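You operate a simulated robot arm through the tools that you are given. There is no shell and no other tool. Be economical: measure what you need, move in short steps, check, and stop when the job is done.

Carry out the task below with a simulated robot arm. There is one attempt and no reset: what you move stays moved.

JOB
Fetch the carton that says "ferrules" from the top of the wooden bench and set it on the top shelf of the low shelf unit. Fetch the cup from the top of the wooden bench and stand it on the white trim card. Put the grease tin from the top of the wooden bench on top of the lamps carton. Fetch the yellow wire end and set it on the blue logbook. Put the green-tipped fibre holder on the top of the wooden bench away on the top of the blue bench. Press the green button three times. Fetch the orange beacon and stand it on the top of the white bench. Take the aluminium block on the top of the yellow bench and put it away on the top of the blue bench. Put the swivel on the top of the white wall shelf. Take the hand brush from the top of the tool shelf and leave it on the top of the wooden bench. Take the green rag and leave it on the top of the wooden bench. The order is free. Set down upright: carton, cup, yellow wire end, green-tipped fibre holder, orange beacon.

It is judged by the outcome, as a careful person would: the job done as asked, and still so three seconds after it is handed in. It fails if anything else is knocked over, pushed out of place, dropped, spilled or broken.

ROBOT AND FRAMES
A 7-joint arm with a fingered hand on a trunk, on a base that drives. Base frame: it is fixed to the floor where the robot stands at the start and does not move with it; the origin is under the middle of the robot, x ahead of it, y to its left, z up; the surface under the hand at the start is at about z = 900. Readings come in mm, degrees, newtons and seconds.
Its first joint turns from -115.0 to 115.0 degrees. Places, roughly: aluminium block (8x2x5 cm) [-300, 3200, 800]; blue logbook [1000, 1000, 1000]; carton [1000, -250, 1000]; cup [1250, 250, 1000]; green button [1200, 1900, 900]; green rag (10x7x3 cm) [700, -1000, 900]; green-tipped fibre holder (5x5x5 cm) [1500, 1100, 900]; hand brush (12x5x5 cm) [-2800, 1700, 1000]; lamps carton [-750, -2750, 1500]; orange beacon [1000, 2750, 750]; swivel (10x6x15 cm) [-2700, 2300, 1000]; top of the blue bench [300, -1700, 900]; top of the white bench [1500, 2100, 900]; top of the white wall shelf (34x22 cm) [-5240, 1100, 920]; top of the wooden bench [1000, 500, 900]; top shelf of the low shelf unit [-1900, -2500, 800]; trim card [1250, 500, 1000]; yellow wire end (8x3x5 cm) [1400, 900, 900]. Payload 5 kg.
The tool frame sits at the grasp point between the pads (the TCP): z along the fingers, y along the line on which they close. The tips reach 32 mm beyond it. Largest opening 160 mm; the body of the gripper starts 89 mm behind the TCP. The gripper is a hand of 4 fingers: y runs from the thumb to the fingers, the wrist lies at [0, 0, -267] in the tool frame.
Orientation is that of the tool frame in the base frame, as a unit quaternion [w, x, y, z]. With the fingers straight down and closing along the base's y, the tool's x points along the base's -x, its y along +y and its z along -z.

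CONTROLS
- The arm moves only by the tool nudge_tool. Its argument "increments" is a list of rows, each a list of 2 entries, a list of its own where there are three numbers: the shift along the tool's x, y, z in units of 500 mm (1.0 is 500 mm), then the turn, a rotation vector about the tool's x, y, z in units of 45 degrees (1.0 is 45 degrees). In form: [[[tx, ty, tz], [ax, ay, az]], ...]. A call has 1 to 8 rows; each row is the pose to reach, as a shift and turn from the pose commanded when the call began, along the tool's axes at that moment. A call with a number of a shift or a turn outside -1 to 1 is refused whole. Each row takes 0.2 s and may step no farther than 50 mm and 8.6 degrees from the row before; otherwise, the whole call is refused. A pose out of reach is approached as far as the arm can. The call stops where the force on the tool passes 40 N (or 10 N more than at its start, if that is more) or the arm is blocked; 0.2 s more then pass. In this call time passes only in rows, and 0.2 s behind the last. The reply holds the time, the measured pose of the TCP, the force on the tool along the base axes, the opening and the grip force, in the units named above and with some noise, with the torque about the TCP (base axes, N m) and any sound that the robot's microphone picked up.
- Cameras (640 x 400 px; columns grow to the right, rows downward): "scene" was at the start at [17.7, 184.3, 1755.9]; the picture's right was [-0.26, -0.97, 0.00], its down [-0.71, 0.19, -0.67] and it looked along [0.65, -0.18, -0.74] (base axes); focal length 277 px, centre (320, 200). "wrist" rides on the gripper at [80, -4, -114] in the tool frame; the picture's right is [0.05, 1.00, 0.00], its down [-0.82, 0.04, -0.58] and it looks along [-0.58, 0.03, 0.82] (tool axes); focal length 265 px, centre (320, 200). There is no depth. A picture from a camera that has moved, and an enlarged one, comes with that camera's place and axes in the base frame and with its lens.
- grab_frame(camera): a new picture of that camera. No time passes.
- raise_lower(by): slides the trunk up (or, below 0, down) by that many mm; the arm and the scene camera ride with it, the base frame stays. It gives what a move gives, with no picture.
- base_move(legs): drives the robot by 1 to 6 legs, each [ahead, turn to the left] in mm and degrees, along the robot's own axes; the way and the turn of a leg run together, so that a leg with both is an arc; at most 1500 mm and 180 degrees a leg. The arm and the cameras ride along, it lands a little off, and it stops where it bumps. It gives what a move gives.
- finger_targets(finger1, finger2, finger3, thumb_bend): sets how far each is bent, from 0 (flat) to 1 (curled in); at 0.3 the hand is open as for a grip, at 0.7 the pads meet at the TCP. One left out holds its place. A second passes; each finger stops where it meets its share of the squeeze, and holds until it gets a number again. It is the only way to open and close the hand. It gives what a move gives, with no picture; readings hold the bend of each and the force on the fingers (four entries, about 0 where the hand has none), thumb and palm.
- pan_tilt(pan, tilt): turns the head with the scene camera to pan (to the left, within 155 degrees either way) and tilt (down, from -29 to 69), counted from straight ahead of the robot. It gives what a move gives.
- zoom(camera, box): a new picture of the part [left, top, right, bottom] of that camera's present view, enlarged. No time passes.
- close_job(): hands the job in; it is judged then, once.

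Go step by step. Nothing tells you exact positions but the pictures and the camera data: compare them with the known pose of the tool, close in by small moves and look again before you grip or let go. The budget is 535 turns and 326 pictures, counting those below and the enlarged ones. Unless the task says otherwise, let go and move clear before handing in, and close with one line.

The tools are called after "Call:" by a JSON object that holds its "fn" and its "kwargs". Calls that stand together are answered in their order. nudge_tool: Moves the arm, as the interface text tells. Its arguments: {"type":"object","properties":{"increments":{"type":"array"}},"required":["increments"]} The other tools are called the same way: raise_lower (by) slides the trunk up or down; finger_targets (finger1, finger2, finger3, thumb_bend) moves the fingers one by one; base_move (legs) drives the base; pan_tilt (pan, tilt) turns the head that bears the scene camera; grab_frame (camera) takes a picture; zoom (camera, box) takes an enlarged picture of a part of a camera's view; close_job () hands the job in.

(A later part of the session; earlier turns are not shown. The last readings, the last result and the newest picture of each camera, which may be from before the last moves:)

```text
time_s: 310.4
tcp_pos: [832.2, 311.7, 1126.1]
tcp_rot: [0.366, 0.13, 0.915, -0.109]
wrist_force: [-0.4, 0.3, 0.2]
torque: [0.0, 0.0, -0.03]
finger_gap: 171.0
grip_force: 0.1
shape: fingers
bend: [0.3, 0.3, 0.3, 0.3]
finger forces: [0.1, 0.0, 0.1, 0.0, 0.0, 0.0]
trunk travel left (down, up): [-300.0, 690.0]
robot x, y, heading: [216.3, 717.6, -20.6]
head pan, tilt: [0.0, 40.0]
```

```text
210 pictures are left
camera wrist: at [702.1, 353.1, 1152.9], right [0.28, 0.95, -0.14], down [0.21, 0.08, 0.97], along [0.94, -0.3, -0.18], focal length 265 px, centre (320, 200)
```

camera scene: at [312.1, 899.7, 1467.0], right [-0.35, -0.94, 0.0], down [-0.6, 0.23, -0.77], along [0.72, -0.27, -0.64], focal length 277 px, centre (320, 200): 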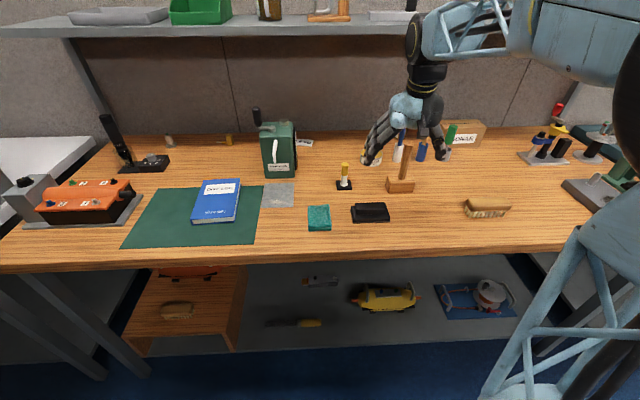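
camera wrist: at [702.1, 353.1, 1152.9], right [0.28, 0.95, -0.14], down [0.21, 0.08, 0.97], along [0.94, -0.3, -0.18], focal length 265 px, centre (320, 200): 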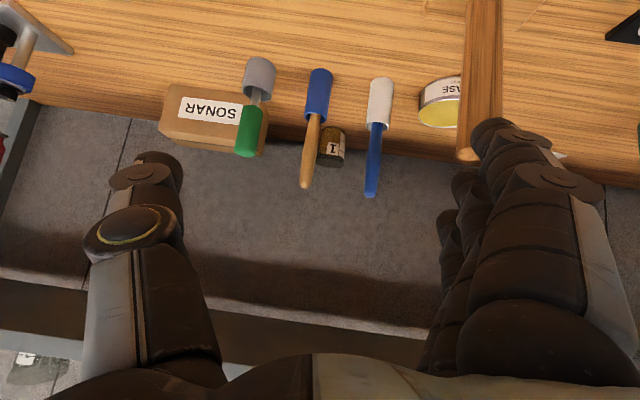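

Call:
{"fn": "nudge_tool", "kwargs": {"increments": [[[-0.0667, 0.0012, 0.0543], [-0.02, 0, 0.012]], [[-0.1334, 0.0024, 0.1086], [-0.04, 0, 0.024]], [[-0.2, 0.0036, 0.163], [-0.058, -0.008, 0.036]], [[-0.267, 0.005, 0.217], [-0.077, -0.012, 0.048]], [[-0.333, 0.006, 0.272], [-0.097, -0.015, 0.06]], [[-0.4, 0.007, 0.326], [-0.116, -0.017, 0.071]]]}}

Call:
{"fn": "grab_frame", "kwargs": {"camera": "wrist"}}

Call:
{"fn": "grab_frame", "kwargs": {"camera": "scene"}}

```text
time_s: 311.8
tcp_pos: [1077.0, 232.6, 1149.5]
tcp_rot: [0.38, 0.139, 0.913, -0.058]
wrist_force: [-0.3, 0.2, 0.0]
torque: [-0.04, -0.03, -0.01]
finger_gap: 170.3
grip_force: 0.0
shape: fingers
bend: [0.3, 0.3, 0.3, 0.3]
finger forces: [0.1, 0.0, 0.0, 0.0, 0.0, 0.0]
trunk travel left (down, up): [-300.0, 690.0]
robot x, y, heading: [217.7, 716.6, -20.6]
head pan, tilt: [0.0, 40.0]
```

```text
209 pictures are left
camera wrist: at [945.4, 269.9, 1173.3], right [0.26, 0.96, -0.04], down [0.17, -0.01, 0.99], along [0.95, -0.26, -0.17], focal length 265 px, centre (320, 200)
```

wrist: 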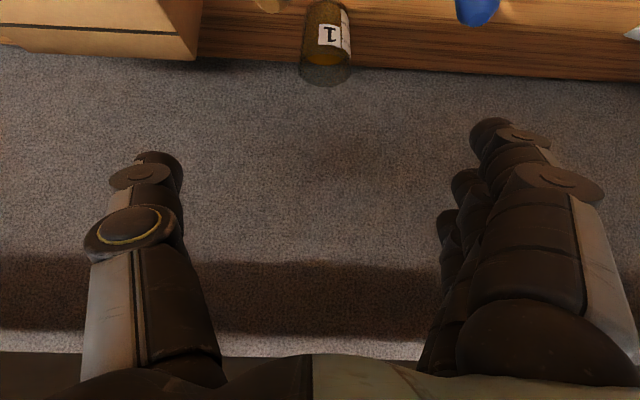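

```text
208 pictures are left
camera scene: at [312.2, 899.4, 1466.9], right [-0.35, -0.94, 0.0], down [-0.6, 0.23, -0.77], along [0.72, -0.27, -0.64], focal length 277 px, centre (320, 200)
```

scene: 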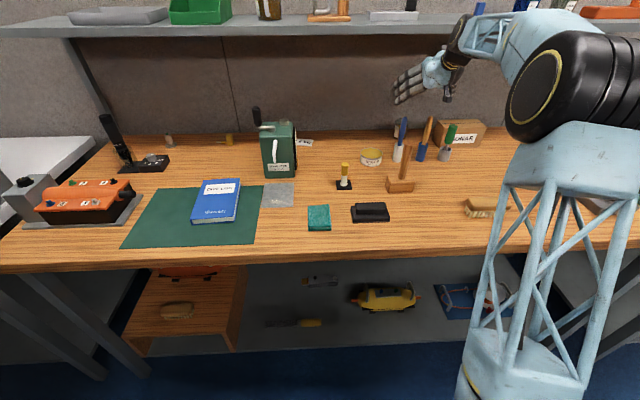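

Cup is straight ahead. Advancing along the tool axis to just above the cup rim.

Call:
{"fn": "nudge_tool", "kwargs": {"increments": [[[0, 0.003, 0.098], [0, 0, 0]], [[0, 0.006, 0.196], [0, 0, 0]], [[0, 0.009, 0.294], [0, 0, 0]], [[0, 0.012, 0.39], [0, 0, 0]]]}}

Call:
{"fn": "nudge_tool", "kwargs": {"increments": [[[0, 0, 0], [0, 0.165, 0]], [[0, 0, 0], [0, 0.33, 0]]]}}

Call:
{"fn": "grab_frame", "kwargs": {"camera": "wrist"}}

Call:
{"fn": "zoom", "kwargs": {"camera": "scene", "box": [360, 30, 520, 180]}}

```text
time_s: 312.8
tcp_pos: [1210.2, 199.0, 1007.0]
tcp_rot: [0.381, 0.138, 0.912, -0.058]
wrist_force: [-1.0, -0.7, 0.2]
torque: [-0.02, 0.02, 0.01]
finger_gap: 170.4
grip_force: 0.2
shape: fingers
bend: [0.3, 0.3, 0.3, 0.3]
finger forces: [0.1, 0.1, 0.0, 0.1, 0.0, 0.0]
trunk travel left (down, up): [-300.0, 690.0]
robot x, y, heading: [216.8, 715.0, -20.3]
head pan, tilt: [0.0, 40.0]
```

```text
time_s: 313.4
tcp_pos: [1195.7, 203.6, 1010.7]
tcp_rot: [0.261, 0.145, 0.954, -0.041]
wrist_force: [-2.7, -0.5, 3.0]
torque: [0.08, -0.03, 0.05]
finger_gap: 170.1
grip_force: 0.0
shape: fingers
bend: [0.3, 0.3, 0.3, 0.3]
finger forces: [0.0, 0.0, 0.1, 0.0, 0.1, 0.0]
out of reach, approached as far as the arm can: row 2
trunk travel left (down, up): [-300.0, 690.0]
robot x, y, heading: [216.5, 715.5, -20.4]
head pan, tilt: [0.0, 40.0]
```

```text
207 pictures are left
camera wrist: at [1074.7, 237.0, 1068.9], right [0.26, 0.97, -0.03], down [0.4, -0.08, 0.91], along [0.88, -0.24, -0.41], focal length 265 px, centre (320, 200)
```

wrist: 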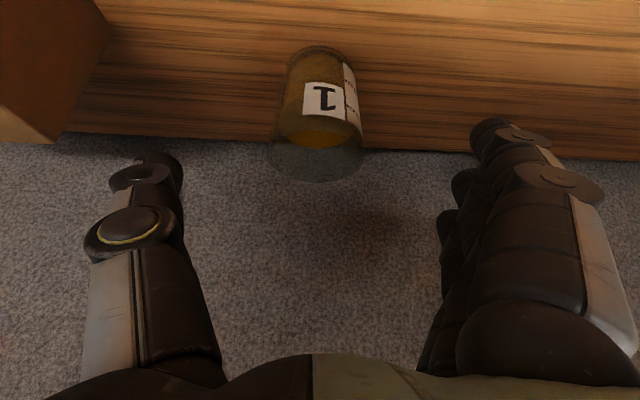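

```text
2.67 times, centred on (440, 105) of scene
camera zoom: at [308.7, 900.2, 1467.4], right [-0.35, -0.94, 0.0], down [-0.6, 0.23, -0.77], along [0.72, -0.27, -0.64], focal length 738 px, centre (0, 453)
```

zoom: 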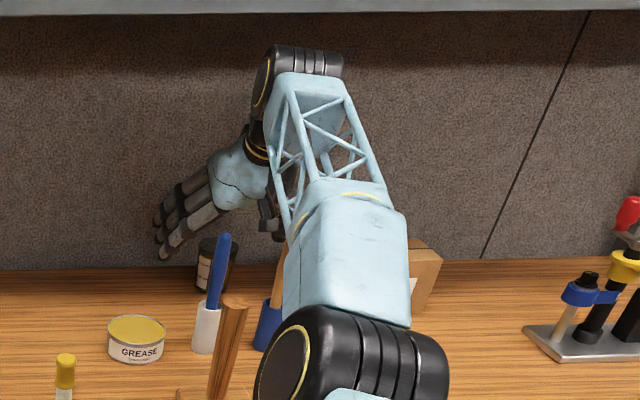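

Slightly out of reach at that tilt. I'll back out along the approach, move the base 100 mm closer, and repeat.

Call:
{"fn": "nudge_tool", "kwargs": {"increments": [[[0, 0, 0], [0, -0.165, 0]], [[0, 0, 0], [0, -0.33, 0]]]}}

Call:
{"fn": "nudge_tool", "kwargs": {"increments": [[[0, 0, -0.095], [0, 0, 0]], [[0, 0, -0.19], [0, 0, 0]], [[0, 0, -0.285], [0, 0, 0]], [[0, 0, -0.37], [0, 0, 0]]]}}

Call:
{"fn": "nudge_tool", "kwargs": {"increments": [[[0.07, 0, -0.07], [0, 0, 0]], [[0.14, 0, -0.14], [0, 0, 0]], [[0.21, 0, -0.21], [0, 0, 0]]]}}

Call:
{"fn": "grab_frame", "kwargs": {"camera": "scene"}}

```text
time_s: 313.9
tcp_pos: [1202.7, 201.8, 1004.4]
tcp_rot: [0.379, 0.138, 0.913, -0.058]
wrist_force: [1.1, -0.4, -1.0]
torque: [0.03, 0.01, 0.0]
finger_gap: 170.5
grip_force: 0.0
shape: fingers
bend: [0.3, 0.3, 0.3, 0.3]
finger forces: [0.0, 0.0, 0.1, 0.0, 0.0, 0.0]
trunk travel left (down, up): [-300.0, 690.0]
robot x, y, heading: [216.7, 719.5, -20.5]
head pan, tilt: [0.0, 40.0]
```

```text
time_s: 314.9
tcp_pos: [1075.3, 242.0, 1137.3]
tcp_rot: [0.379, 0.137, 0.913, -0.057]
wrist_force: [-0.5, 0.4, -0.2]
torque: [-0.02, 0.02, 0.0]
finger_gap: 170.4
grip_force: 0.0
shape: fingers
bend: [0.3, 0.3, 0.3, 0.3]
finger forces: [0.1, 0.0, 0.0, 0.1, 0.0, 0.1]
trunk travel left (down, up): [-300.0, 690.0]
robot x, y, heading: [218.0, 716.7, -20.5]
head pan, tilt: [0.0, 40.0]
```

```text
time_s: 315.8
tcp_pos: [931.5, 284.2, 1134.9]
tcp_rot: [0.38, 0.139, 0.913, -0.059]
wrist_force: [-0.6, 0.0, 0.4]
torque: [-0.01, -0.07, 0.01]
finger_gap: 170.2
grip_force: 0.0
shape: fingers
bend: [0.3, 0.3, 0.3, 0.3]
finger forces: [0.0, 0.0, 0.0, 0.0, 0.0, 0.1]
trunk travel left (down, up): [-300.0, 690.0]
robot x, y, heading: [215.9, 717.6, -20.7]
head pan, tilt: [0.0, 40.0]
```

```text
205 pictures are left
camera scene: at [312.3, 899.6, 1467.0], right [-0.35, -0.94, 0.0], down [-0.6, 0.22, -0.77], along [0.72, -0.27, -0.64], focal length 277 px, centre (320, 200)
```

scene: 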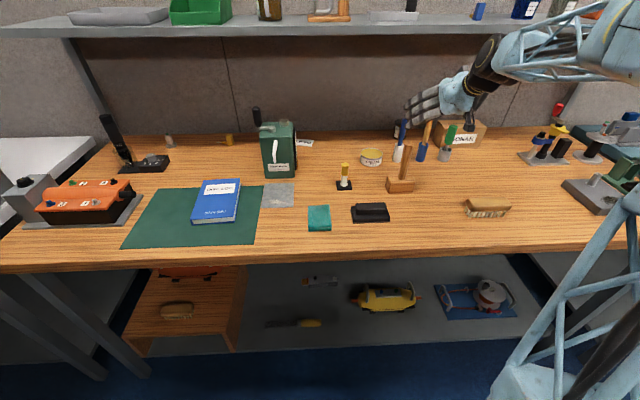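

Call:
{"fn": "base_move", "kwargs": {"legs": [[100, 3.3]]}}

Call:
{"fn": "grab_frame", "kwargs": {"camera": "wrist"}}

```text
time_s: 316.9
tcp_pos: [1049.6, 293.1, 1136.1]
tcp_rot: [0.381, 0.112, 0.917, -0.048]
wrist_force: [-0.3, -0.6, 0.4]
torque: [-0.03, 0.01, 0.02]
finger_gap: 170.5
grip_force: 0.0
shape: fingers
bend: [0.3, 0.3, 0.3, 0.3]
finger forces: [0.0, 0.1, 0.0, 0.0, 0.0, 0.0]
trunk travel left (down, up): [-300.0, 690.0]
robot x, y, heading: [310.7, 685.3, -17.2]
head pan, tilt: [0.0, 40.0]
```

```text
204 pictures are left
camera wrist: at [916.1, 321.7, 1159.7], right [0.21, 0.98, -0.04], down [0.17, 0.0, 0.99], along [0.96, -0.21, -0.17], focal length 265 px, centre (320, 200)
```

wrist: 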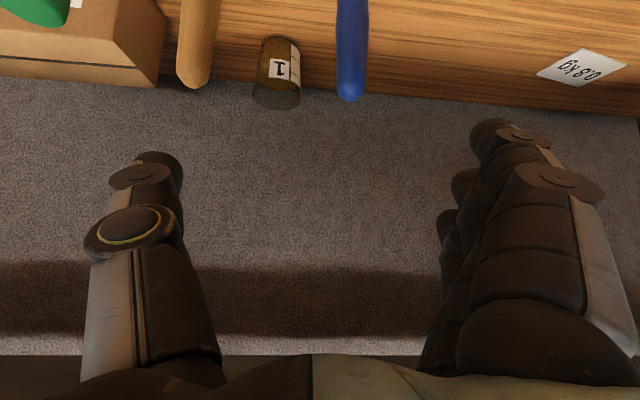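

Call:
{"fn": "nudge_tool", "kwargs": {"increments": [[[-0.037, -0.046, 0.021], [0, 0, 0]], [[-0.075, -0.093, 0.042], [0, 0, 0]], [[-0.075, -0.096, 0.14], [0, 0, 0]], [[-0.075, -0.1, 0.238], [0, 0, 0]], [[-0.075, -0.103, 0.336], [0, 0, 0]], [[-0.075, -0.107, 0.43], [0, 0, 0]]]}}

Call:
{"fn": "nudge_tool", "kwargs": {"increments": [[[0, 0, 0], [0, 0.165, 0]], [[0, 0, 0], [0, 0.28, 0]]]}}

Call:
{"fn": "grab_frame", "kwargs": {"camera": "wrist"}}

Call:
{"fn": "zoom", "kwargs": {"camera": "scene", "box": [360, 30, 520, 180]}}

```text
time_s: 318.3
tcp_pos: [1209.5, 196.9, 1010.4]
tcp_rot: [0.382, 0.113, 0.916, -0.048]
wrist_force: [-0.7, -0.7, -0.1]
torque: [-0.02, 0.01, -0.01]
finger_gap: 170.4
grip_force: 0.0
shape: fingers
bend: [0.3, 0.3, 0.3, 0.3]
finger forces: [0.0, 0.0, 0.1, 0.0, 0.1, 0.0]
trunk travel left (down, up): [-300.0, 690.0]
robot x, y, heading: [311.9, 682.4, -17.4]
head pan, tilt: [0.0, 40.0]
```

```text
time_s: 318.9
tcp_pos: [1210.6, 197.7, 1010.6]
tcp_rot: [0.278, 0.117, 0.953, -0.035]
wrist_force: [-0.5, 0.3, 0.2]
torque: [-0.03, -0.03, -0.01]
finger_gap: 170.6
grip_force: 0.0
shape: fingers
bend: [0.3, 0.3, 0.3, 0.3]
finger forces: [0.0, 0.0, 0.1, 0.1, 0.0, 0.0]
trunk travel left (down, up): [-300.0, 690.0]
robot x, y, heading: [312.4, 686.4, -17.5]
head pan, tilt: [0.0, 40.0]
```

```text
203 pictures are left
camera wrist: at [1084.3, 224.7, 1064.1], right [0.2, 0.98, -0.03], down [0.38, -0.05, 0.93], along [0.9, -0.2, -0.38], focal length 265 px, centre (320, 200)
```

wrist: 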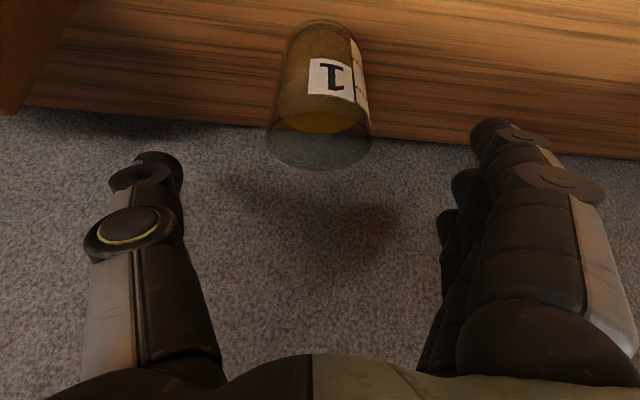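

```text
2.67 times, centred on (440, 105) of scene
camera zoom: at [396.6, 872.2, 1467.0], right [-0.3, -0.95, 0.0], down [-0.61, 0.19, -0.77], along [0.73, -0.23, -0.64], focal length 738 px, centre (0, 453)
```

zoom: 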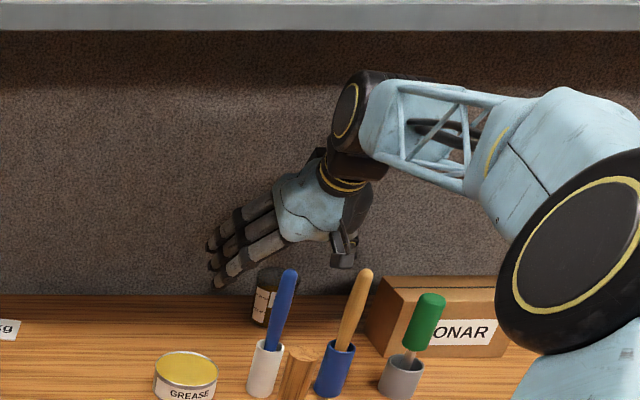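

Now reachable; the cup (with liquid) is centred. Descending around it.

Call:
{"fn": "nudge_tool", "kwargs": {"increments": [[[0.028, 0, 0.045], [0, 0, 0]], [[0.055, -0.002, 0.086], [0, 0, 0]]]}}

Call:
{"fn": "grab_frame", "kwargs": {"camera": "wrist"}}

Call:
{"fn": "zoom", "kwargs": {"camera": "scene", "box": [360, 30, 520, 180]}}

```text
time_s: 319.5
tcp_pos: [1209.6, 196.6, 959.5]
tcp_rot: [0.278, 0.117, 0.953, -0.034]
wrist_force: [0.1, 0.5, 0.5]
torque: [-0.01, -0.01, -0.03]
finger_gap: 170.4
grip_force: 0.1
shape: fingers
bend: [0.3, 0.3, 0.3, 0.3]
finger forces: [0.0, 0.0, 0.1, 0.0, 0.0, 0.0]
trunk travel left (down, up): [-300.0, 690.0]
robot x, y, heading: [311.9, 686.0, -17.4]
head pan, tilt: [0.0, 40.0]
```

```text
201 pictures are left
camera wrist: at [1083.1, 223.6, 1013.1], right [0.2, 0.98, -0.03], down [0.38, -0.05, 0.93], along [0.9, -0.2, -0.38], focal length 265 px, centre (320, 200)
```

wrist: 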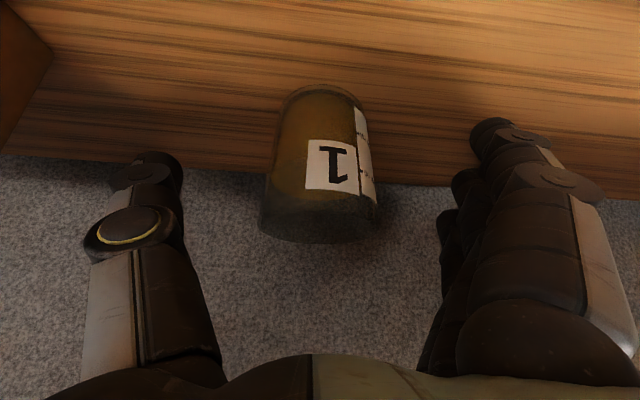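

```text
2.67 times, centred on (440, 105) of scene
camera zoom: at [396.5, 872.1, 1467.0], right [-0.3, -0.95, 0.0], down [-0.61, 0.19, -0.77], along [0.73, -0.23, -0.64], focal length 738 px, centre (0, 453)
```

zoom: 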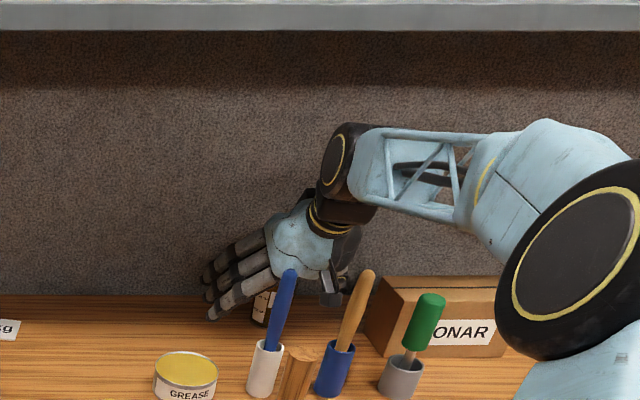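

Call:
{"fn": "finger_targets", "kwargs": {"finger1": 0.55, "finger2": 0.55, "finger3": 0.55, "thumb_bend": 0.55}}

Call:
{"fn": "grab_frame", "kwargs": {"camera": "wrist"}}

```text
time_s: 320.5
tcp_pos: [1208.7, 195.9, 959.8]
tcp_rot: [0.279, 0.117, 0.953, -0.035]
wrist_force: [-0.6, 0.9, 0.5]
torque: [0.0, 0.0, 0.03]
finger_gap: 72.7
grip_force: 0.1
shape: fingers
bend: [0.55, 0.55, 0.55, 0.55]
finger forces: [0.0, 0.0, 0.0, 0.0, 0.1, 0.0]
trunk travel left (down, up): [-300.0, 690.0]
robot x, y, heading: [312.9, 689.1, -17.3]
head pan, tilt: [0.0, 40.0]
```

```text
199 pictures are left
camera wrist: at [1083.1, 223.8, 1013.4], right [0.2, 0.98, -0.03], down [0.38, -0.05, 0.93], along [0.91, -0.2, -0.38], focal length 265 px, centre (320, 200)
```

wrist: 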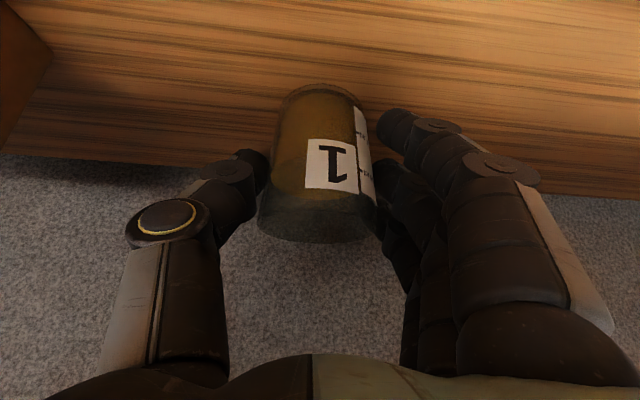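

Call:
{"fn": "finger_targets", "kwargs": {"finger1": 0.62, "finger2": 0.62, "finger3": 0.62, "thumb_bend": 0.62}}

Call:
{"fn": "grab_frame", "kwargs": {"camera": "wrist"}}

```text
time_s: 321.5
tcp_pos: [1208.0, 195.9, 961.1]
tcp_rot: [0.278, 0.117, 0.953, -0.035]
wrist_force: [0.5, -0.3, 0.7]
torque: [-0.01, 0.02, 0.02]
finger_gap: 59.1
grip_force: 7.0
shape: fingers
bend: [0.59, 0.58, 0.62, 0.6]
finger forces: [3.5, 3.7, 0.0, 0.1, 7.3, 0.0]
trunk travel left (down, up): [-300.0, 690.0]
robot x, y, heading: [314.0, 683.4, -17.6]
head pan, tilt: [0.0, 40.0]
```

```text
198 pictures are left
camera wrist: at [1083.2, 223.8, 1013.4], right [0.2, 0.98, -0.03], down [0.38, -0.05, 0.93], along [0.91, -0.2, -0.38], focal length 265 px, centre (320, 200)
```

wrist: 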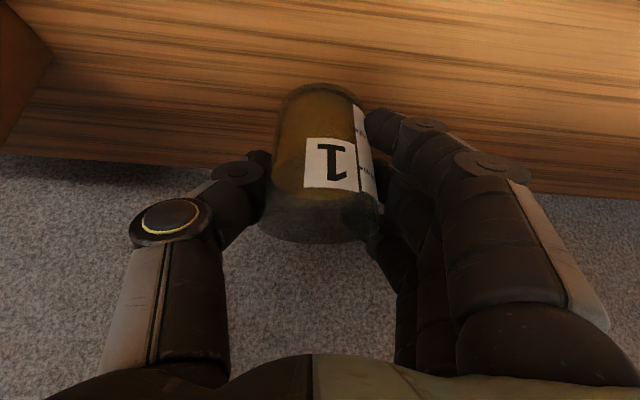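

Call:
{"fn": "finger_targets", "kwargs": {"finger1": 0.7, "finger2": 0.7, "finger3": 0.66, "thumb_bend": 0.7}}

Call:
{"fn": "nudge_tool", "kwargs": {"increments": [[[-0.011, 0, -0.017], [0, 0, 0]], [[-0.022, 0, -0.034], [0, 0, 0]]]}}

Call:
{"fn": "grab_frame", "kwargs": {"camera": "wrist"}}

```text
time_s: 322.5
tcp_pos: [1210.0, 197.9, 962.1]
tcp_rot: [0.278, 0.118, 0.953, -0.035]
wrist_force: [-0.3, -0.1, 1.4]
torque: [0.06, 0.02, -0.04]
finger_gap: 56.7
grip_force: 18.8
shape: fingers
bend: [0.59, 0.58, 0.66, 0.64]
finger forces: [10.1, 7.8, 0.2, 0.0, 20.0, 0.0]
trunk travel left (down, up): [-300.0, 690.0]
robot x, y, heading: [314.0, 684.7, -17.3]
head pan, tilt: [0.0, 40.0]
```

```text
time_s: 323.1
tcp_pos: [1209.6, 195.4, 979.5]
tcp_rot: [0.278, 0.116, 0.953, -0.034]
wrist_force: [-0.3, -0.2, -1.1]
torque: [0.01, -0.04, -0.04]
finger_gap: 56.7
grip_force: 18.8
shape: fingers
bend: [0.59, 0.58, 0.66, 0.64]
finger forces: [10.3, 7.8, 0.2, 0.0, 19.3, 0.0]
trunk travel left (down, up): [-300.0, 690.0]
robot x, y, heading: [308.5, 685.5, -17.5]
head pan, tilt: [0.0, 40.0]
```

```text
197 pictures are left
camera wrist: at [1084.3, 223.5, 1033.0], right [0.2, 0.98, -0.03], down [0.38, -0.05, 0.93], along [0.91, -0.2, -0.38], focal length 265 px, centre (320, 200)
```

wrist: 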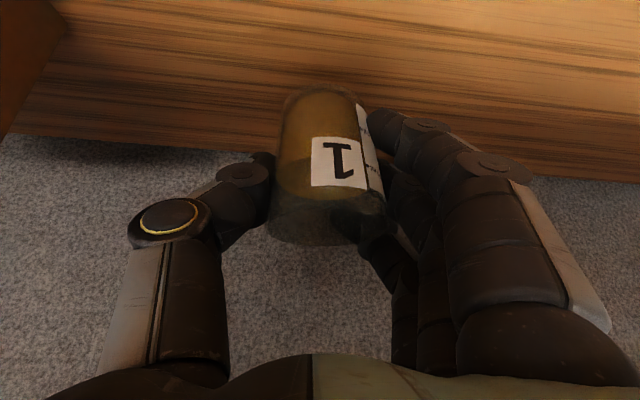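

Cup lifted level. Moving it left along the wall toward the trim card.

Call:
{"fn": "nudge_tool", "kwargs": {"increments": [[[-0.003, 0.09, 0], [0, 0, 0]], [[-0.006, 0.18, 0], [0, 0, 0]], [[-0.009, 0.27, -0.001], [0, 0, 0]], [[-0.012, 0.36, -0.002], [0, 0, 0]], [[-0.015, 0.45, -0.003], [0, 0, 0]], [[-0.018, 0.54, -0.004], [0, 0, 0]], [[-0.021, 0.63, -0.004], [0, 0, 0]]]}}

Call:
{"fn": "grab_frame", "kwargs": {"camera": "wrist"}}

Call:
{"fn": "grab_frame", "kwargs": {"camera": "scene"}}

```text
time_s: 324.7
tcp_pos: [1293.9, 499.7, 989.9]
tcp_rot: [0.278, 0.117, 0.953, -0.034]
wrist_force: [-0.1, -0.8, -1.7]
torque: [0.0, 0.01, 0.02]
finger_gap: 56.8
grip_force: 18.3
shape: fingers
bend: [0.59, 0.58, 0.66, 0.64]
finger forces: [10.2, 7.8, 0.1, 0.0, 19.2, 0.1]
trunk travel left (down, up): [-300.0, 690.0]
robot x, y, heading: [312.5, 683.9, -17.1]
head pan, tilt: [0.0, 40.0]
```

```text
196 pictures are left
camera wrist: at [1168.1, 526.3, 1042.3], right [0.2, 0.98, -0.03], down [0.38, -0.05, 0.93], along [0.9, -0.2, -0.38], focal length 265 px, centre (320, 200)
```

wrist: 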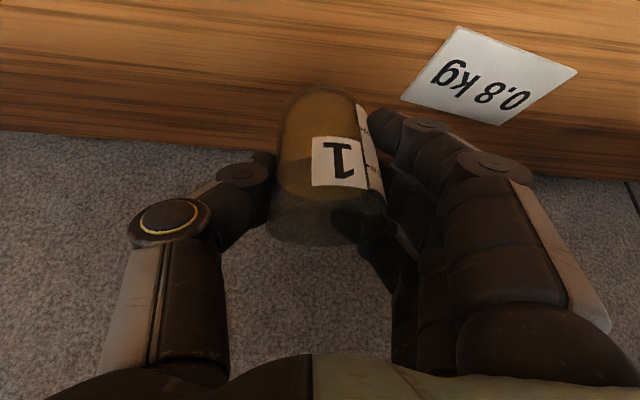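

```text
195 pictures are left
camera scene: at [396.6, 872.5, 1467.0], right [-0.3, -0.96, 0.0], down [-0.61, 0.19, -0.77], along [0.73, -0.23, -0.64], focal length 277 px, centre (320, 200)
```

scene: 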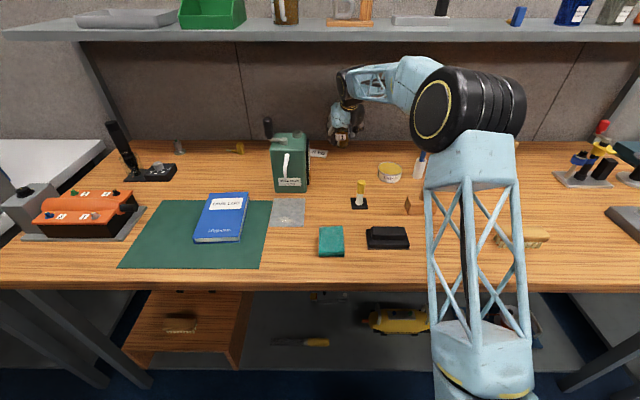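

Call:
{"fn": "nudge_tool", "kwargs": {"increments": [[[-0.003, 0.07, 0.002], [0, 0, 0]], [[-0.006, 0.14, 0.004], [0, 0, 0]], [[-0.01, 0.213, 0.006], [0, 0, 0]]]}}

Call:
{"fn": "grab_frame", "kwargs": {"camera": "wrist"}}

Call:
{"fn": "zoom", "kwargs": {"camera": "scene", "box": [260, 60, 400, 200]}}

```text
time_s: 325.5
tcp_pos: [1325.4, 600.0, 986.9]
tcp_rot: [0.278, 0.118, 0.953, -0.036]
wrist_force: [0.1, -0.1, -1.3]
torque: [0.02, 0.0, 0.06]
finger_gap: 56.4
grip_force: 18.6
shape: fingers
bend: [0.59, 0.58, 0.66, 0.64]
finger forces: [10.2, 7.8, 0.1, 0.0, 19.1, 0.1]
trunk travel left (down, up): [-300.0, 690.0]
robot x, y, heading: [310.0, 689.6, -17.2]
head pan, tilt: [0.0, 40.0]
```

```text
194 pictures are left
camera wrist: at [1200.9, 626.6, 1040.7], right [0.2, 0.98, -0.03], down [0.37, -0.05, 0.93], along [0.91, -0.2, -0.38], focal length 265 px, centre (320, 200)
```

wrist: 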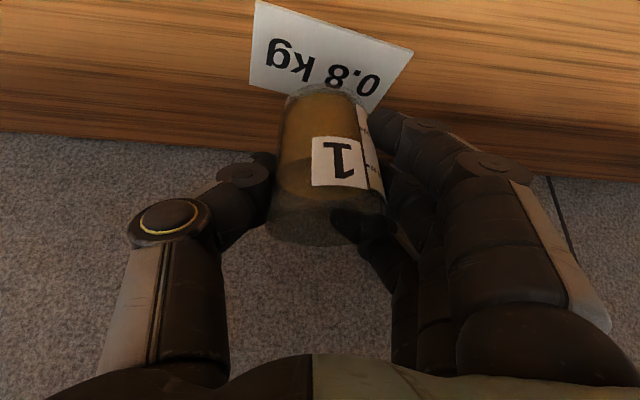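

```text
2.86 times, centred on (330, 130) of scene
camera zoom: at [396.6, 872.4, 1467.0], right [-0.3, -0.95, 0.0], down [-0.61, 0.19, -0.77], along [0.73, -0.23, -0.64], focal length 791 px, centre (291, 400)
```

zoom: 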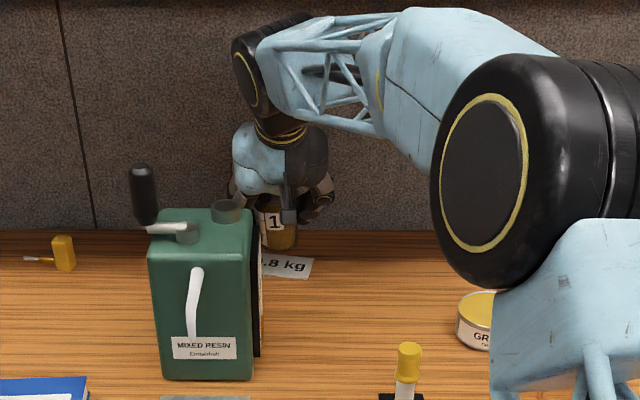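

Call:
{"fn": "nudge_tool", "kwargs": {"increments": [[[0.012, 0, 0.0185], [0, 0, 0]], [[0.021, 0, 0.0335], [0, 0, 0]]]}}

Call:
{"fn": "nudge_tool", "kwargs": {"increments": [[[0.002, 0, 0.0034], [0, 0, 0]], [[0.0043, 0, 0.0067], [0, 0, 0]]]}}

Call:
{"fn": "grab_frame", "kwargs": {"camera": "wrist"}}

```text
time_s: 326.1
tcp_pos: [1325.5, 601.1, 966.7]
tcp_rot: [0.279, 0.117, 0.953, -0.035]
wrist_force: [-0.3, 0.1, -2.2]
torque: [-0.03, -0.02, -0.02]
finger_gap: 56.6
grip_force: 18.4
shape: fingers
bend: [0.59, 0.58, 0.66, 0.64]
finger forces: [10.2, 7.6, 0.1, 0.0, 19.1, 0.0]
trunk travel left (down, up): [-300.0, 690.0]
robot x, y, heading: [310.5, 680.6, -17.6]
head pan, tilt: [0.0, 40.0]
```

```text
time_s: 326.7
tcp_pos: [1326.0, 601.5, 963.0]
tcp_rot: [0.278, 0.118, 0.953, -0.035]
wrist_force: [-0.2, 0.8, 0.4]
torque: [0.02, 0.0, -0.02]
finger_gap: 56.5
grip_force: 18.9
shape: fingers
bend: [0.59, 0.58, 0.66, 0.64]
finger forces: [10.2, 7.7, 0.2, 0.0, 19.2, 0.1]
trunk travel left (down, up): [-300.0, 690.0]
robot x, y, heading: [312.8, 686.6, -17.3]
head pan, tilt: [0.0, 40.0]
```

```text
192 pictures are left
camera wrist: at [1200.4, 628.2, 1016.7], right [0.2, 0.98, -0.03], down [0.38, -0.05, 0.93], along [0.91, -0.2, -0.38], focal length 265 px, centre (320, 200)
```

wrist: 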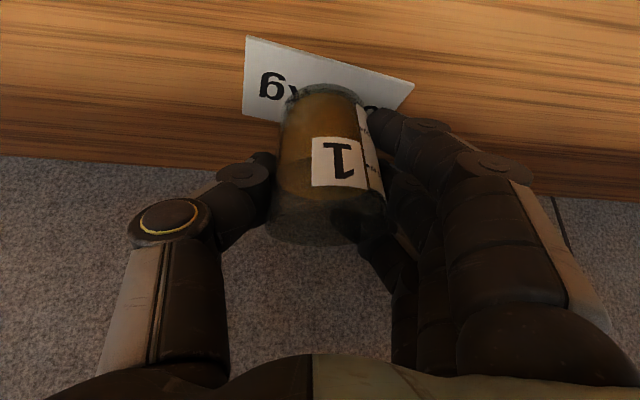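

Contact with the card; base sits ~8 mm too far back, so I'll lift slightly, shift toward me and set it down.

Call:
{"fn": "nudge_tool", "kwargs": {"increments": [[[-0.0043, 0, -0.0067], [0, 0, 0]], [[0.0093, 0, -0.0154], [0, 0, 0]], [[0.0136, 0, -0.0087], [0, 0, 0]], [[0.0142, 0, -0.0077], [0, 0, 0]]]}}

Call:
{"fn": "grab_frame", "kwargs": {"camera": "wrist"}}

```text
time_s: 327.7
tcp_pos: [1319.2, 604.0, 963.5]
tcp_rot: [0.278, 0.117, 0.953, -0.036]
wrist_force: [0.1, -0.3, 0.2]
torque: [0.04, 0.02, -0.01]
finger_gap: 56.7
grip_force: 18.8
shape: fingers
bend: [0.59, 0.58, 0.66, 0.64]
finger forces: [10.3, 7.7, 0.1, 0.1, 19.4, 0.1]
trunk travel left (down, up): [-300.0, 690.0]
robot x, y, heading: [311.5, 681.2, -17.4]
head pan, tilt: [0.0, 40.0]
```

```text
191 pictures are left
camera wrist: at [1192.5, 630.7, 1016.6], right [0.2, 0.98, -0.03], down [0.38, -0.05, 0.93], along [0.91, -0.2, -0.38], focal length 265 px, centre (320, 200)
```

wrist: 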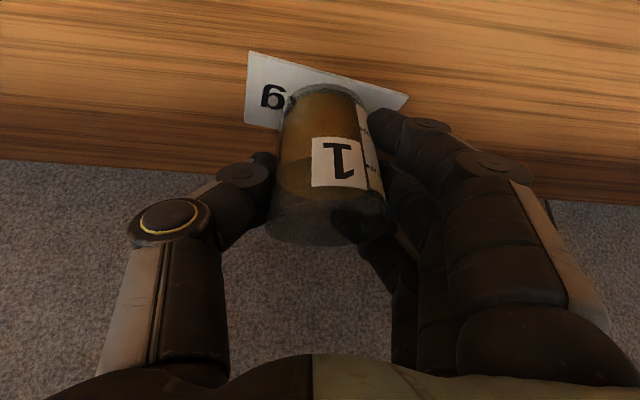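

Call:
{"fn": "nudge_tool", "kwargs": {"increments": [[[0.001, 0, 0.0017], [0, 0, 0]]]}}

Call:
{"fn": "finger_targets", "kwargs": {"finger1": 0.55, "finger2": 0.54, "finger3": 0.55, "thumb_bend": 0.58}}

Call:
{"fn": "finger_targets", "kwargs": {"finger1": 0.3, "finger2": 0.3, "finger3": 0.3, "thumb_bend": 0.3}}

Call:
{"fn": "grab_frame", "kwargs": {"camera": "wrist"}}

```text
time_s: 328.1
tcp_pos: [1318.8, 603.0, 963.5]
tcp_rot: [0.279, 0.117, 0.952, -0.034]
wrist_force: [0.5, -0.7, 4.8]
torque: [0.1, 0.0, -0.01]
finger_gap: 56.8
grip_force: 19.4
shape: fingers
bend: [0.59, 0.58, 0.66, 0.64]
finger forces: [10.2, 7.8, 0.3, 0.0, 19.8, 0.0]
trunk travel left (down, up): [-300.0, 690.0]
robot x, y, heading: [310.9, 684.8, -17.2]
head pan, tilt: [0.0, 40.0]
```

```text
time_s: 329.1
tcp_pos: [1319.1, 602.6, 962.9]
tcp_rot: [0.279, 0.117, 0.953, -0.035]
wrist_force: [-1.2, 0.6, -1.1]
torque: [-0.03, 0.01, -0.03]
finger_gap: 67.7
grip_force: 0.1
shape: fingers
bend: [0.55, 0.54, 0.55, 0.57]
finger forces: [0.0, 0.0, 0.0, 0.1, 0.0, 0.0]
trunk travel left (down, up): [-300.0, 690.0]
robot x, y, heading: [310.5, 686.8, -17.2]
head pan, tilt: [0.0, 40.0]
```

```text
time_s: 330.1
tcp_pos: [1318.1, 603.9, 961.8]
tcp_rot: [0.278, 0.117, 0.953, -0.035]
wrist_force: [-0.3, -1.1, 0.9]
torque: [0.0, -0.01, -0.02]
finger_gap: 170.1
grip_force: 0.0
shape: fingers
bend: [0.3, 0.3, 0.3, 0.3]
finger forces: [0.0, 0.0, 0.0, 0.0, 0.0, 0.1]
trunk travel left (down, up): [-300.0, 690.0]
robot x, y, heading: [311.5, 686.1, -17.4]
head pan, tilt: [0.0, 40.0]
```

```text
190 pictures are left
camera wrist: at [1192.6, 630.8, 1015.3], right [0.2, 0.98, -0.03], down [0.38, -0.05, 0.93], along [0.91, -0.2, -0.38], focal length 265 px, centre (320, 200)
```

wrist: 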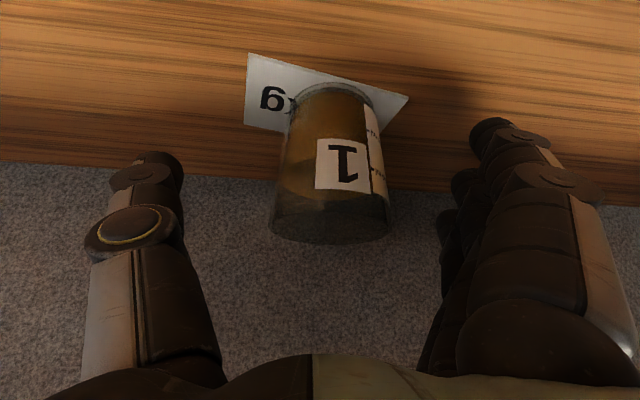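

Cup stands on the trim card. Withdrawing up, then right, then back along the tool axis.

Call:
{"fn": "nudge_tool", "kwargs": {"increments": [[[-0.033, 0, -0.052], [0, 0, 0]], [[-0.067, 0, -0.1045], [0, 0, 0]], [[-0.067, -0.09, -0.1045], [0, -0.09, 0]], [[-0.067, -0.18, -0.1045], [0, -0.19, 0]], [[-0.067, -0.25, -0.1045], [0, -0.28, 0]]]}}

Call:
{"fn": "nudge_tool", "kwargs": {"increments": [[[0, 0, -0.095], [0, 0, 0]], [[0, 0, -0.19], [0, 0, 0]], [[0, 0, -0.285], [0, 0, 0]], [[0, 0, -0.37], [0, 0, 0]]]}}

Call:
{"fn": "grab_frame", "kwargs": {"camera": "wrist"}}

Call:
{"fn": "grab_frame", "kwargs": {"camera": "scene"}}

```text
time_s: 331.3
tcp_pos: [1289.2, 483.5, 1026.3]
tcp_rot: [0.381, 0.113, 0.916, -0.048]
wrist_force: [-0.4, -0.3, 0.4]
torque: [0.01, -0.02, -0.02]
finger_gap: 170.8
grip_force: 0.1
shape: fingers
bend: [0.3, 0.3, 0.3, 0.3]
finger forces: [0.1, 0.0, 0.1, 0.0, 0.0, 0.1]
trunk travel left (down, up): [-300.0, 690.0]
robot x, y, heading: [310.0, 683.2, -17.1]
head pan, tilt: [0.0, 40.0]
```

```text
time_s: 332.3
tcp_pos: [1158.9, 513.4, 1155.1]
tcp_rot: [0.38, 0.113, 0.917, -0.048]
wrist_force: [1.1, 0.6, -0.1]
torque: [0.05, 0.02, 0.01]
finger_gap: 170.8
grip_force: 0.0
shape: fingers
bend: [0.3, 0.3, 0.3, 0.3]
finger forces: [0.0, 0.0, 0.1, 0.1, 0.0, 0.0]
trunk travel left (down, up): [-300.0, 690.0]
robot x, y, heading: [310.6, 686.3, -17.2]
head pan, tilt: [0.0, 40.0]
```

```text
189 pictures are left
camera wrist: at [1024.8, 542.9, 1178.8], right [0.21, 0.98, -0.04], down [0.17, 0.0, 0.99], along [0.96, -0.21, -0.17], focal length 265 px, centre (320, 200)
```

wrist: 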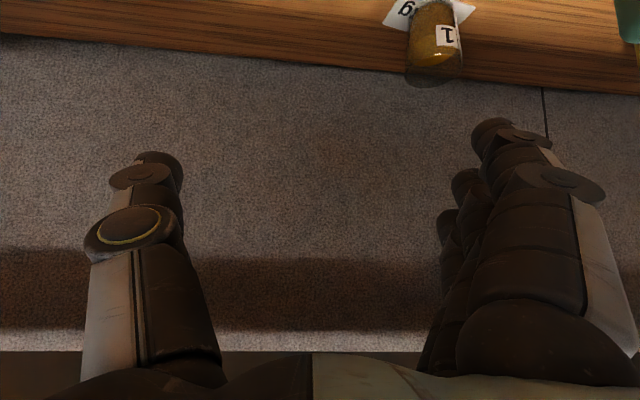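

```text
188 pictures are left
camera scene: at [396.3, 872.3, 1467.1], right [-0.3, -0.95, 0.0], down [-0.61, 0.19, -0.77], along [0.73, -0.23, -0.64], focal length 277 px, centre (320, 200)
```

scene: 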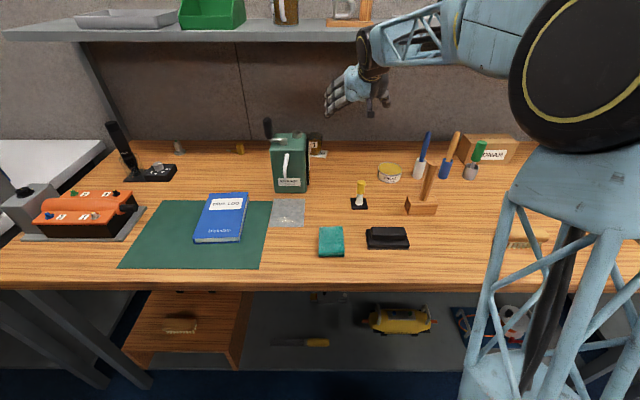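

Cup task done. Next the yellow wire end (d≈1100, s≈1266) → logbook. Retracting, raising, and shifting the base left by ~500 mm.

Call:
{"fn": "nudge_tool", "kwargs": {"increments": [[[0.068, 0, -0.07], [0, 0, 0]], [[0.136, 0, -0.14], [0, 0, 0]], [[0.204, 0, -0.21], [0, 0, 0]], [[0.272, 0, -0.28], [0, 0, 0]]]}}

Call:
{"fn": "raise_lower", "kwargs": {"by": 120}}

Call:
{"fn": "base_move", "kwargs": {"legs": [[-200, 0], [0, 68], [540, 0], [0, -68]]}}

Call:
{"fn": "pan_tilt", "kwargs": {"pan": 0, "tilt": 40}}

Call:
{"fn": "grab_frame", "kwargs": {"camera": "scene"}}

```text
time_s: 333.3
tcp_pos: [970.9, 563.5, 1155.3]
tcp_rot: [0.381, 0.111, 0.917, -0.047]
wrist_force: [0.1, -0.8, -0.3]
torque: [0.03, 0.02, 0.03]
finger_gap: 171.0
grip_force: 0.0
shape: fingers
bend: [0.3, 0.3, 0.3, 0.3]
finger forces: [0.0, 0.0, 0.0, 0.0, 0.0, 0.0]
trunk travel left (down, up): [-300.0, 690.0]
robot x, y, heading: [306.3, 687.4, -17.6]
head pan, tilt: [0.0, 40.0]
```

```text
time_s: 334.8
tcp_pos: [971.0, 563.6, 1276.3]
tcp_rot: [0.381, 0.112, 0.916, -0.048]
wrist_force: [-0.1, -0.8, 0.3]
torque: [0.03, -0.02, 0.01]
finger_gap: 170.8
grip_force: 0.1
shape: fingers
bend: [0.3, 0.3, 0.3, 0.3]
finger forces: [0.0, 0.0, 0.0, 0.1, 0.0, 0.0]
trunk travel left (down, up): [-420.0, 570.0]
robot x, y, heading: [305.8, 686.8, -17.5]
head pan, tilt: [0.0, 40.0]
```

```text
time_s: 345.3
tcp_pos: [1116.3, 1049.8, 1275.7]
tcp_rot: [0.382, 0.106, 0.917, -0.045]
wrist_force: [0.1, 0.2, 0.8]
torque: [-0.01, 0.02, 0.05]
finger_gap: 170.6
grip_force: 0.1
shape: fingers
bend: [0.3, 0.3, 0.3, 0.3]
finger forces: [0.1, 0.0, 0.0, 0.1, 0.1, 0.1]
trunk travel left (down, up): [-420.0, 570.0]
robot x, y, heading: [453.5, 1156.5, -16.7]
head pan, tilt: [0.0, 40.0]
```

```text
time_s: 345.9
tcp_pos: [1118.1, 1049.9, 1275.9]
tcp_rot: [0.382, 0.106, 0.917, -0.045]
wrist_force: [-0.4, 0.4, -0.3]
torque: [0.03, 0.05, 0.02]
finger_gap: 170.8
grip_force: 0.1
shape: fingers
bend: [0.3, 0.3, 0.3, 0.3]
finger forces: [0.0, 0.0, 0.0, 0.0, 0.0, 0.1]
trunk travel left (down, up): [-420.0, 570.0]
robot x, y, heading: [454.1, 1161.6, -16.4]
head pan, tilt: [0.0, 40.0]
```

```text
187 pictures are left
camera scene: at [537.4, 1350.2, 1587.0], right [-0.28, -0.96, 0.0], down [-0.62, 0.18, -0.77], along [0.73, -0.22, -0.64], focal length 277 px, centre (320, 200)
```

scene: 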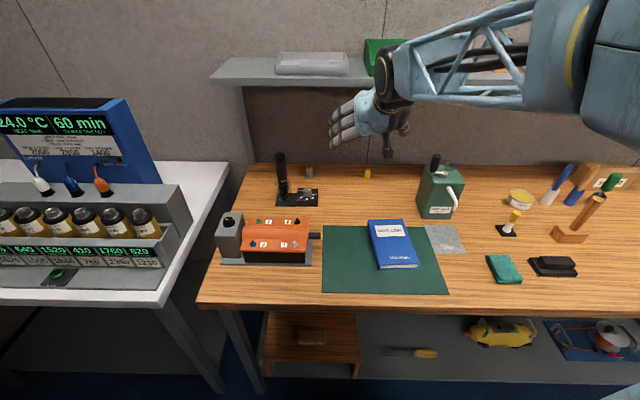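

Call:
{"fn": "zoom", "kwargs": {"camera": "scene", "box": [290, 150, 400, 215]}}

Call:
{"fn": "grab_frame", "kwargs": {"camera": "wrist"}}

```text
5.82 times, centred on (345, 182) of scene
camera zoom: at [537.4, 1350.2, 1587.0], right [-0.28, -0.96, 0.0], down [-0.62, 0.18, -0.77], along [0.73, -0.22, -0.64], focal length 1611 px, centre (174, 302)
```

zoom: 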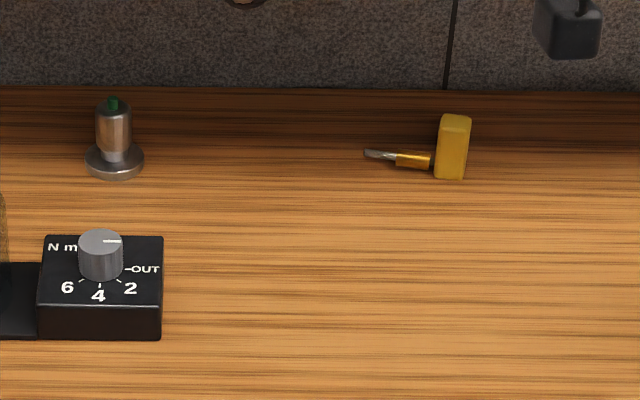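

```text
185 pictures are left
camera wrist: at [982.4, 1077.4, 1299.3], right [0.19, 0.98, -0.04], down [0.17, 0.0, 0.99], along [0.97, -0.2, -0.17], focal length 265 px, centre (320, 200)
```

wrist: 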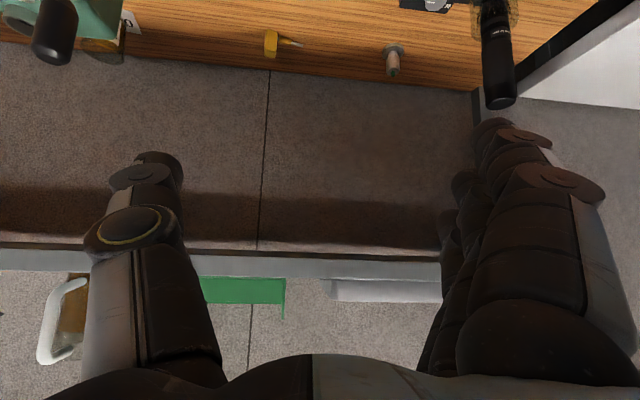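

The wire end is a yellow upright block with a pin pointing left. I'll pinch the block front-to-back with thumb + middle finger; first reorient the hand (vertical, yawed 90°).

Call:
{"fn": "nudge_tool", "kwargs": {"increments": [[[0, 0, 0], [0, 0.18, 0]], [[0, 0, 0], [0, 0.36, 0]], [[0, 0, 0], [0, 0.54, 0]], [[0, 0, 0], [0, 0.72, 0]], [[0, 0, 0], [0, 0.9, 0]], [[0, 0, 0], [0, 1.0, 0]]]}}

Call:
{"fn": "nudge_tool", "kwargs": {"increments": [[[0, 0, 0], [0, 0, 0.19]], [[0, 0, 0], [0, 0, 0.38]], [[0, 0, 0], [0, 0, 0.57]], [[0, 0, 0], [0, 0, 0.76]], [[0, 0, 0], [0, 0, 0.95]], [[0, 0, 0], [0, 0, 1.0]]]}}

Call:
{"fn": "nudge_tool", "kwargs": {"increments": [[[0, 0, 0], [0, 0, 0.19]], [[0, 0, 0], [0, 0, 0.38]], [[0, 0, 0], [0, 0, 0.57]], [[0, 0, 0], [0, 0, 0.76]], [[0, 0, 0], [0, 0, 0.95]], [[0, 0, 0], [0, 0, 1.0]]]}}

Call:
{"fn": "finger_targets", "kwargs": {"finger1": 0.5, "finger2": 0.5, "finger3": 0.5, "thumb_bend": 0.5}}

Call:
{"fn": "grab_frame", "kwargs": {"camera": "scene"}}

```text
time_s: 347.3
tcp_pos: [1116.5, 1050.0, 1275.1]
tcp_rot: [0.001, 0.115, 0.993, -0.002]
wrist_force: [1.1, 0.3, -1.2]
torque: [-0.01, 0.04, 0.01]
finger_gap: 170.6
grip_force: 0.1
shape: fingers
bend: [0.3, 0.3, 0.3, 0.3]
finger forces: [0.0, 0.1, 0.0, 0.0, 0.1, 0.0]
trunk travel left (down, up): [-420.0, 570.0]
robot x, y, heading: [456.9, 1163.0, -16.4]
head pan, tilt: [0.0, 40.0]
```

```text
time_s: 348.7
tcp_pos: [1115.7, 1049.7, 1275.5]
tcp_rot: [0.003, 0.487, 0.874, 0.0]
wrist_force: [0.3, -0.4, -0.7]
torque: [0.04, -0.02, 0.01]
finger_gap: 170.9
grip_force: 0.1
shape: fingers
bend: [0.3, 0.3, 0.3, 0.3]
finger forces: [0.0, 0.1, 0.1, 0.1, 0.0, 0.0]
trunk travel left (down, up): [-420.0, 570.0]
robot x, y, heading: [455.1, 1164.2, -16.4]
head pan, tilt: [0.0, 40.0]
```

```text
time_s: 350.1
tcp_pos: [1117.1, 1051.7, 1277.3]
tcp_rot: [0.002, 0.784, 0.621, 0.0]
wrist_force: [-0.1, -0.2, -0.2]
torque: [0.03, -0.04, 0.0]
finger_gap: 171.0
grip_force: 0.0
shape: fingers
bend: [0.3, 0.3, 0.3, 0.3]
finger forces: [0.1, 0.0, 0.0, 0.1, 0.1, 0.0]
trunk travel left (down, up): [-420.0, 570.0]
robot x, y, heading: [458.5, 1159.0, -16.5]
head pan, tilt: [0.0, 40.0]
```

```text
time_s: 351.1
tcp_pos: [1117.7, 1049.7, 1275.8]
tcp_rot: [0.002, 0.783, 0.622, 0.0]
wrist_force: [0.6, -0.2, -0.1]
torque: [0.0, 0.02, -0.01]
finger_gap: 92.3
grip_force: 0.1
shape: fingers
bend: [0.5, 0.5, 0.5, 0.5]
finger forces: [0.1, 0.1, 0.1, 0.0, 0.1, 0.1]
trunk travel left (down, up): [-420.0, 570.0]
robot x, y, heading: [453.6, 1159.8, -16.2]
head pan, tilt: [0.0, 40.0]
```

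```text
184 pictures are left
camera scene: at [537.4, 1350.2, 1587.0], right [-0.28, -0.96, 0.0], down [-0.62, 0.18, -0.77], along [0.73, -0.22, -0.64], focal length 277 px, centre (320, 200)
```

scene: 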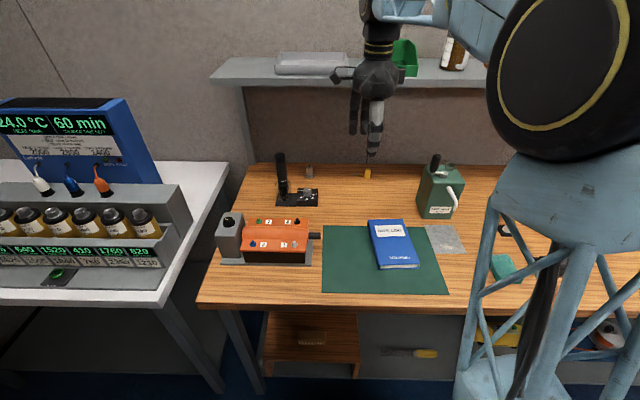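

Call:
{"fn": "raise_lower", "kwargs": {"by": -140}}

Call:
{"fn": "nudge_tool", "kwargs": {"increments": [[[-0.07, 0.02, 0.07], [-0.1, 0, 0.045]], [[-0.14, 0.04, 0.14], [-0.19, 0, 0.09]], [[-0.21, 0.06, 0.2], [-0.222, 0, 0.09]], [[-0.28, 0.08, 0.26], [-0.222, 0, 0.09]]]}}

Call:
{"fn": "grab_frame", "kwargs": {"camera": "scene"}}

Call:
{"fn": "grab_frame", "kwargs": {"camera": "wrist"}}

```text
time_s: 352.8
tcp_pos: [1117.3, 1049.7, 1137.1]
tcp_rot: [0.003, 0.784, 0.621, 0.0]
wrist_force: [-0.5, -0.2, 0.5]
torque: [-0.03, 0.0, -0.04]
finger_gap: 92.2
grip_force: 0.0
shape: fingers
bend: [0.5, 0.5, 0.5, 0.5]
finger forces: [0.1, 0.0, 0.1, 0.1, 0.1, 0.0]
trunk travel left (down, up): [-280.0, 710.0]
robot x, y, heading: [452.8, 1157.9, -16.4]
head pan, tilt: [0.0, 40.0]
```

```text
refused: row 1 steps farther than a row can; nothing moved
```

```text
183 pictures are left
camera scene: at [537.3, 1350.2, 1447.1], right [-0.28, -0.96, 0.0], down [-0.62, 0.18, -0.77], along [0.73, -0.22, -0.64], focal length 277 px, centre (320, 200)
```

scene: 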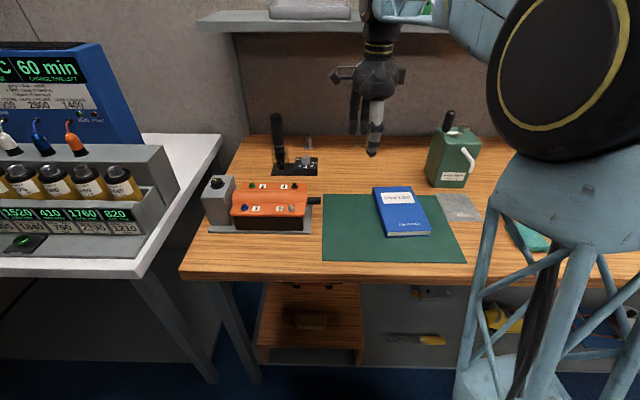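

```text
182 pictures are left
camera wrist: at [1131.6, 1130.3, 1250.6], right [0.98, -0.18, 0.0], down [-0.15, -0.8, 0.58], along [-0.1, -0.57, -0.82], focal length 265 px, centre (320, 200)
```

wrist: 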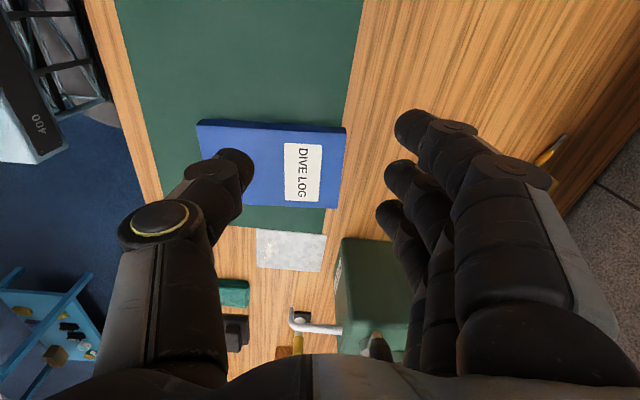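

Call:
{"fn": "nudge_tool", "kwargs": {"increments": [[[0, 0, 0], [-0.11, 0, 0.045]], [[0, 0, 0], [-0.222, 0, 0.09]]]}}

```text
time_s: 353.4
tcp_pos: [1118.4, 1050.0, 1136.0]
tcp_rot: [0.07, 0.802, 0.591, 0.054]
wrist_force: [0.6, -0.4, -0.5]
torque: [0.01, 0.0, 0.0]
finger_gap: 92.0
grip_force: 0.1
shape: fingers
bend: [0.5, 0.5, 0.5, 0.5]
finger forces: [0.0, 0.0, 0.1, 0.0, 0.0, 0.0]
trunk travel left (down, up): [-280.0, 710.0]
robot x, y, heading: [454.7, 1161.2, -16.5]
head pan, tilt: [0.0, 40.0]
```

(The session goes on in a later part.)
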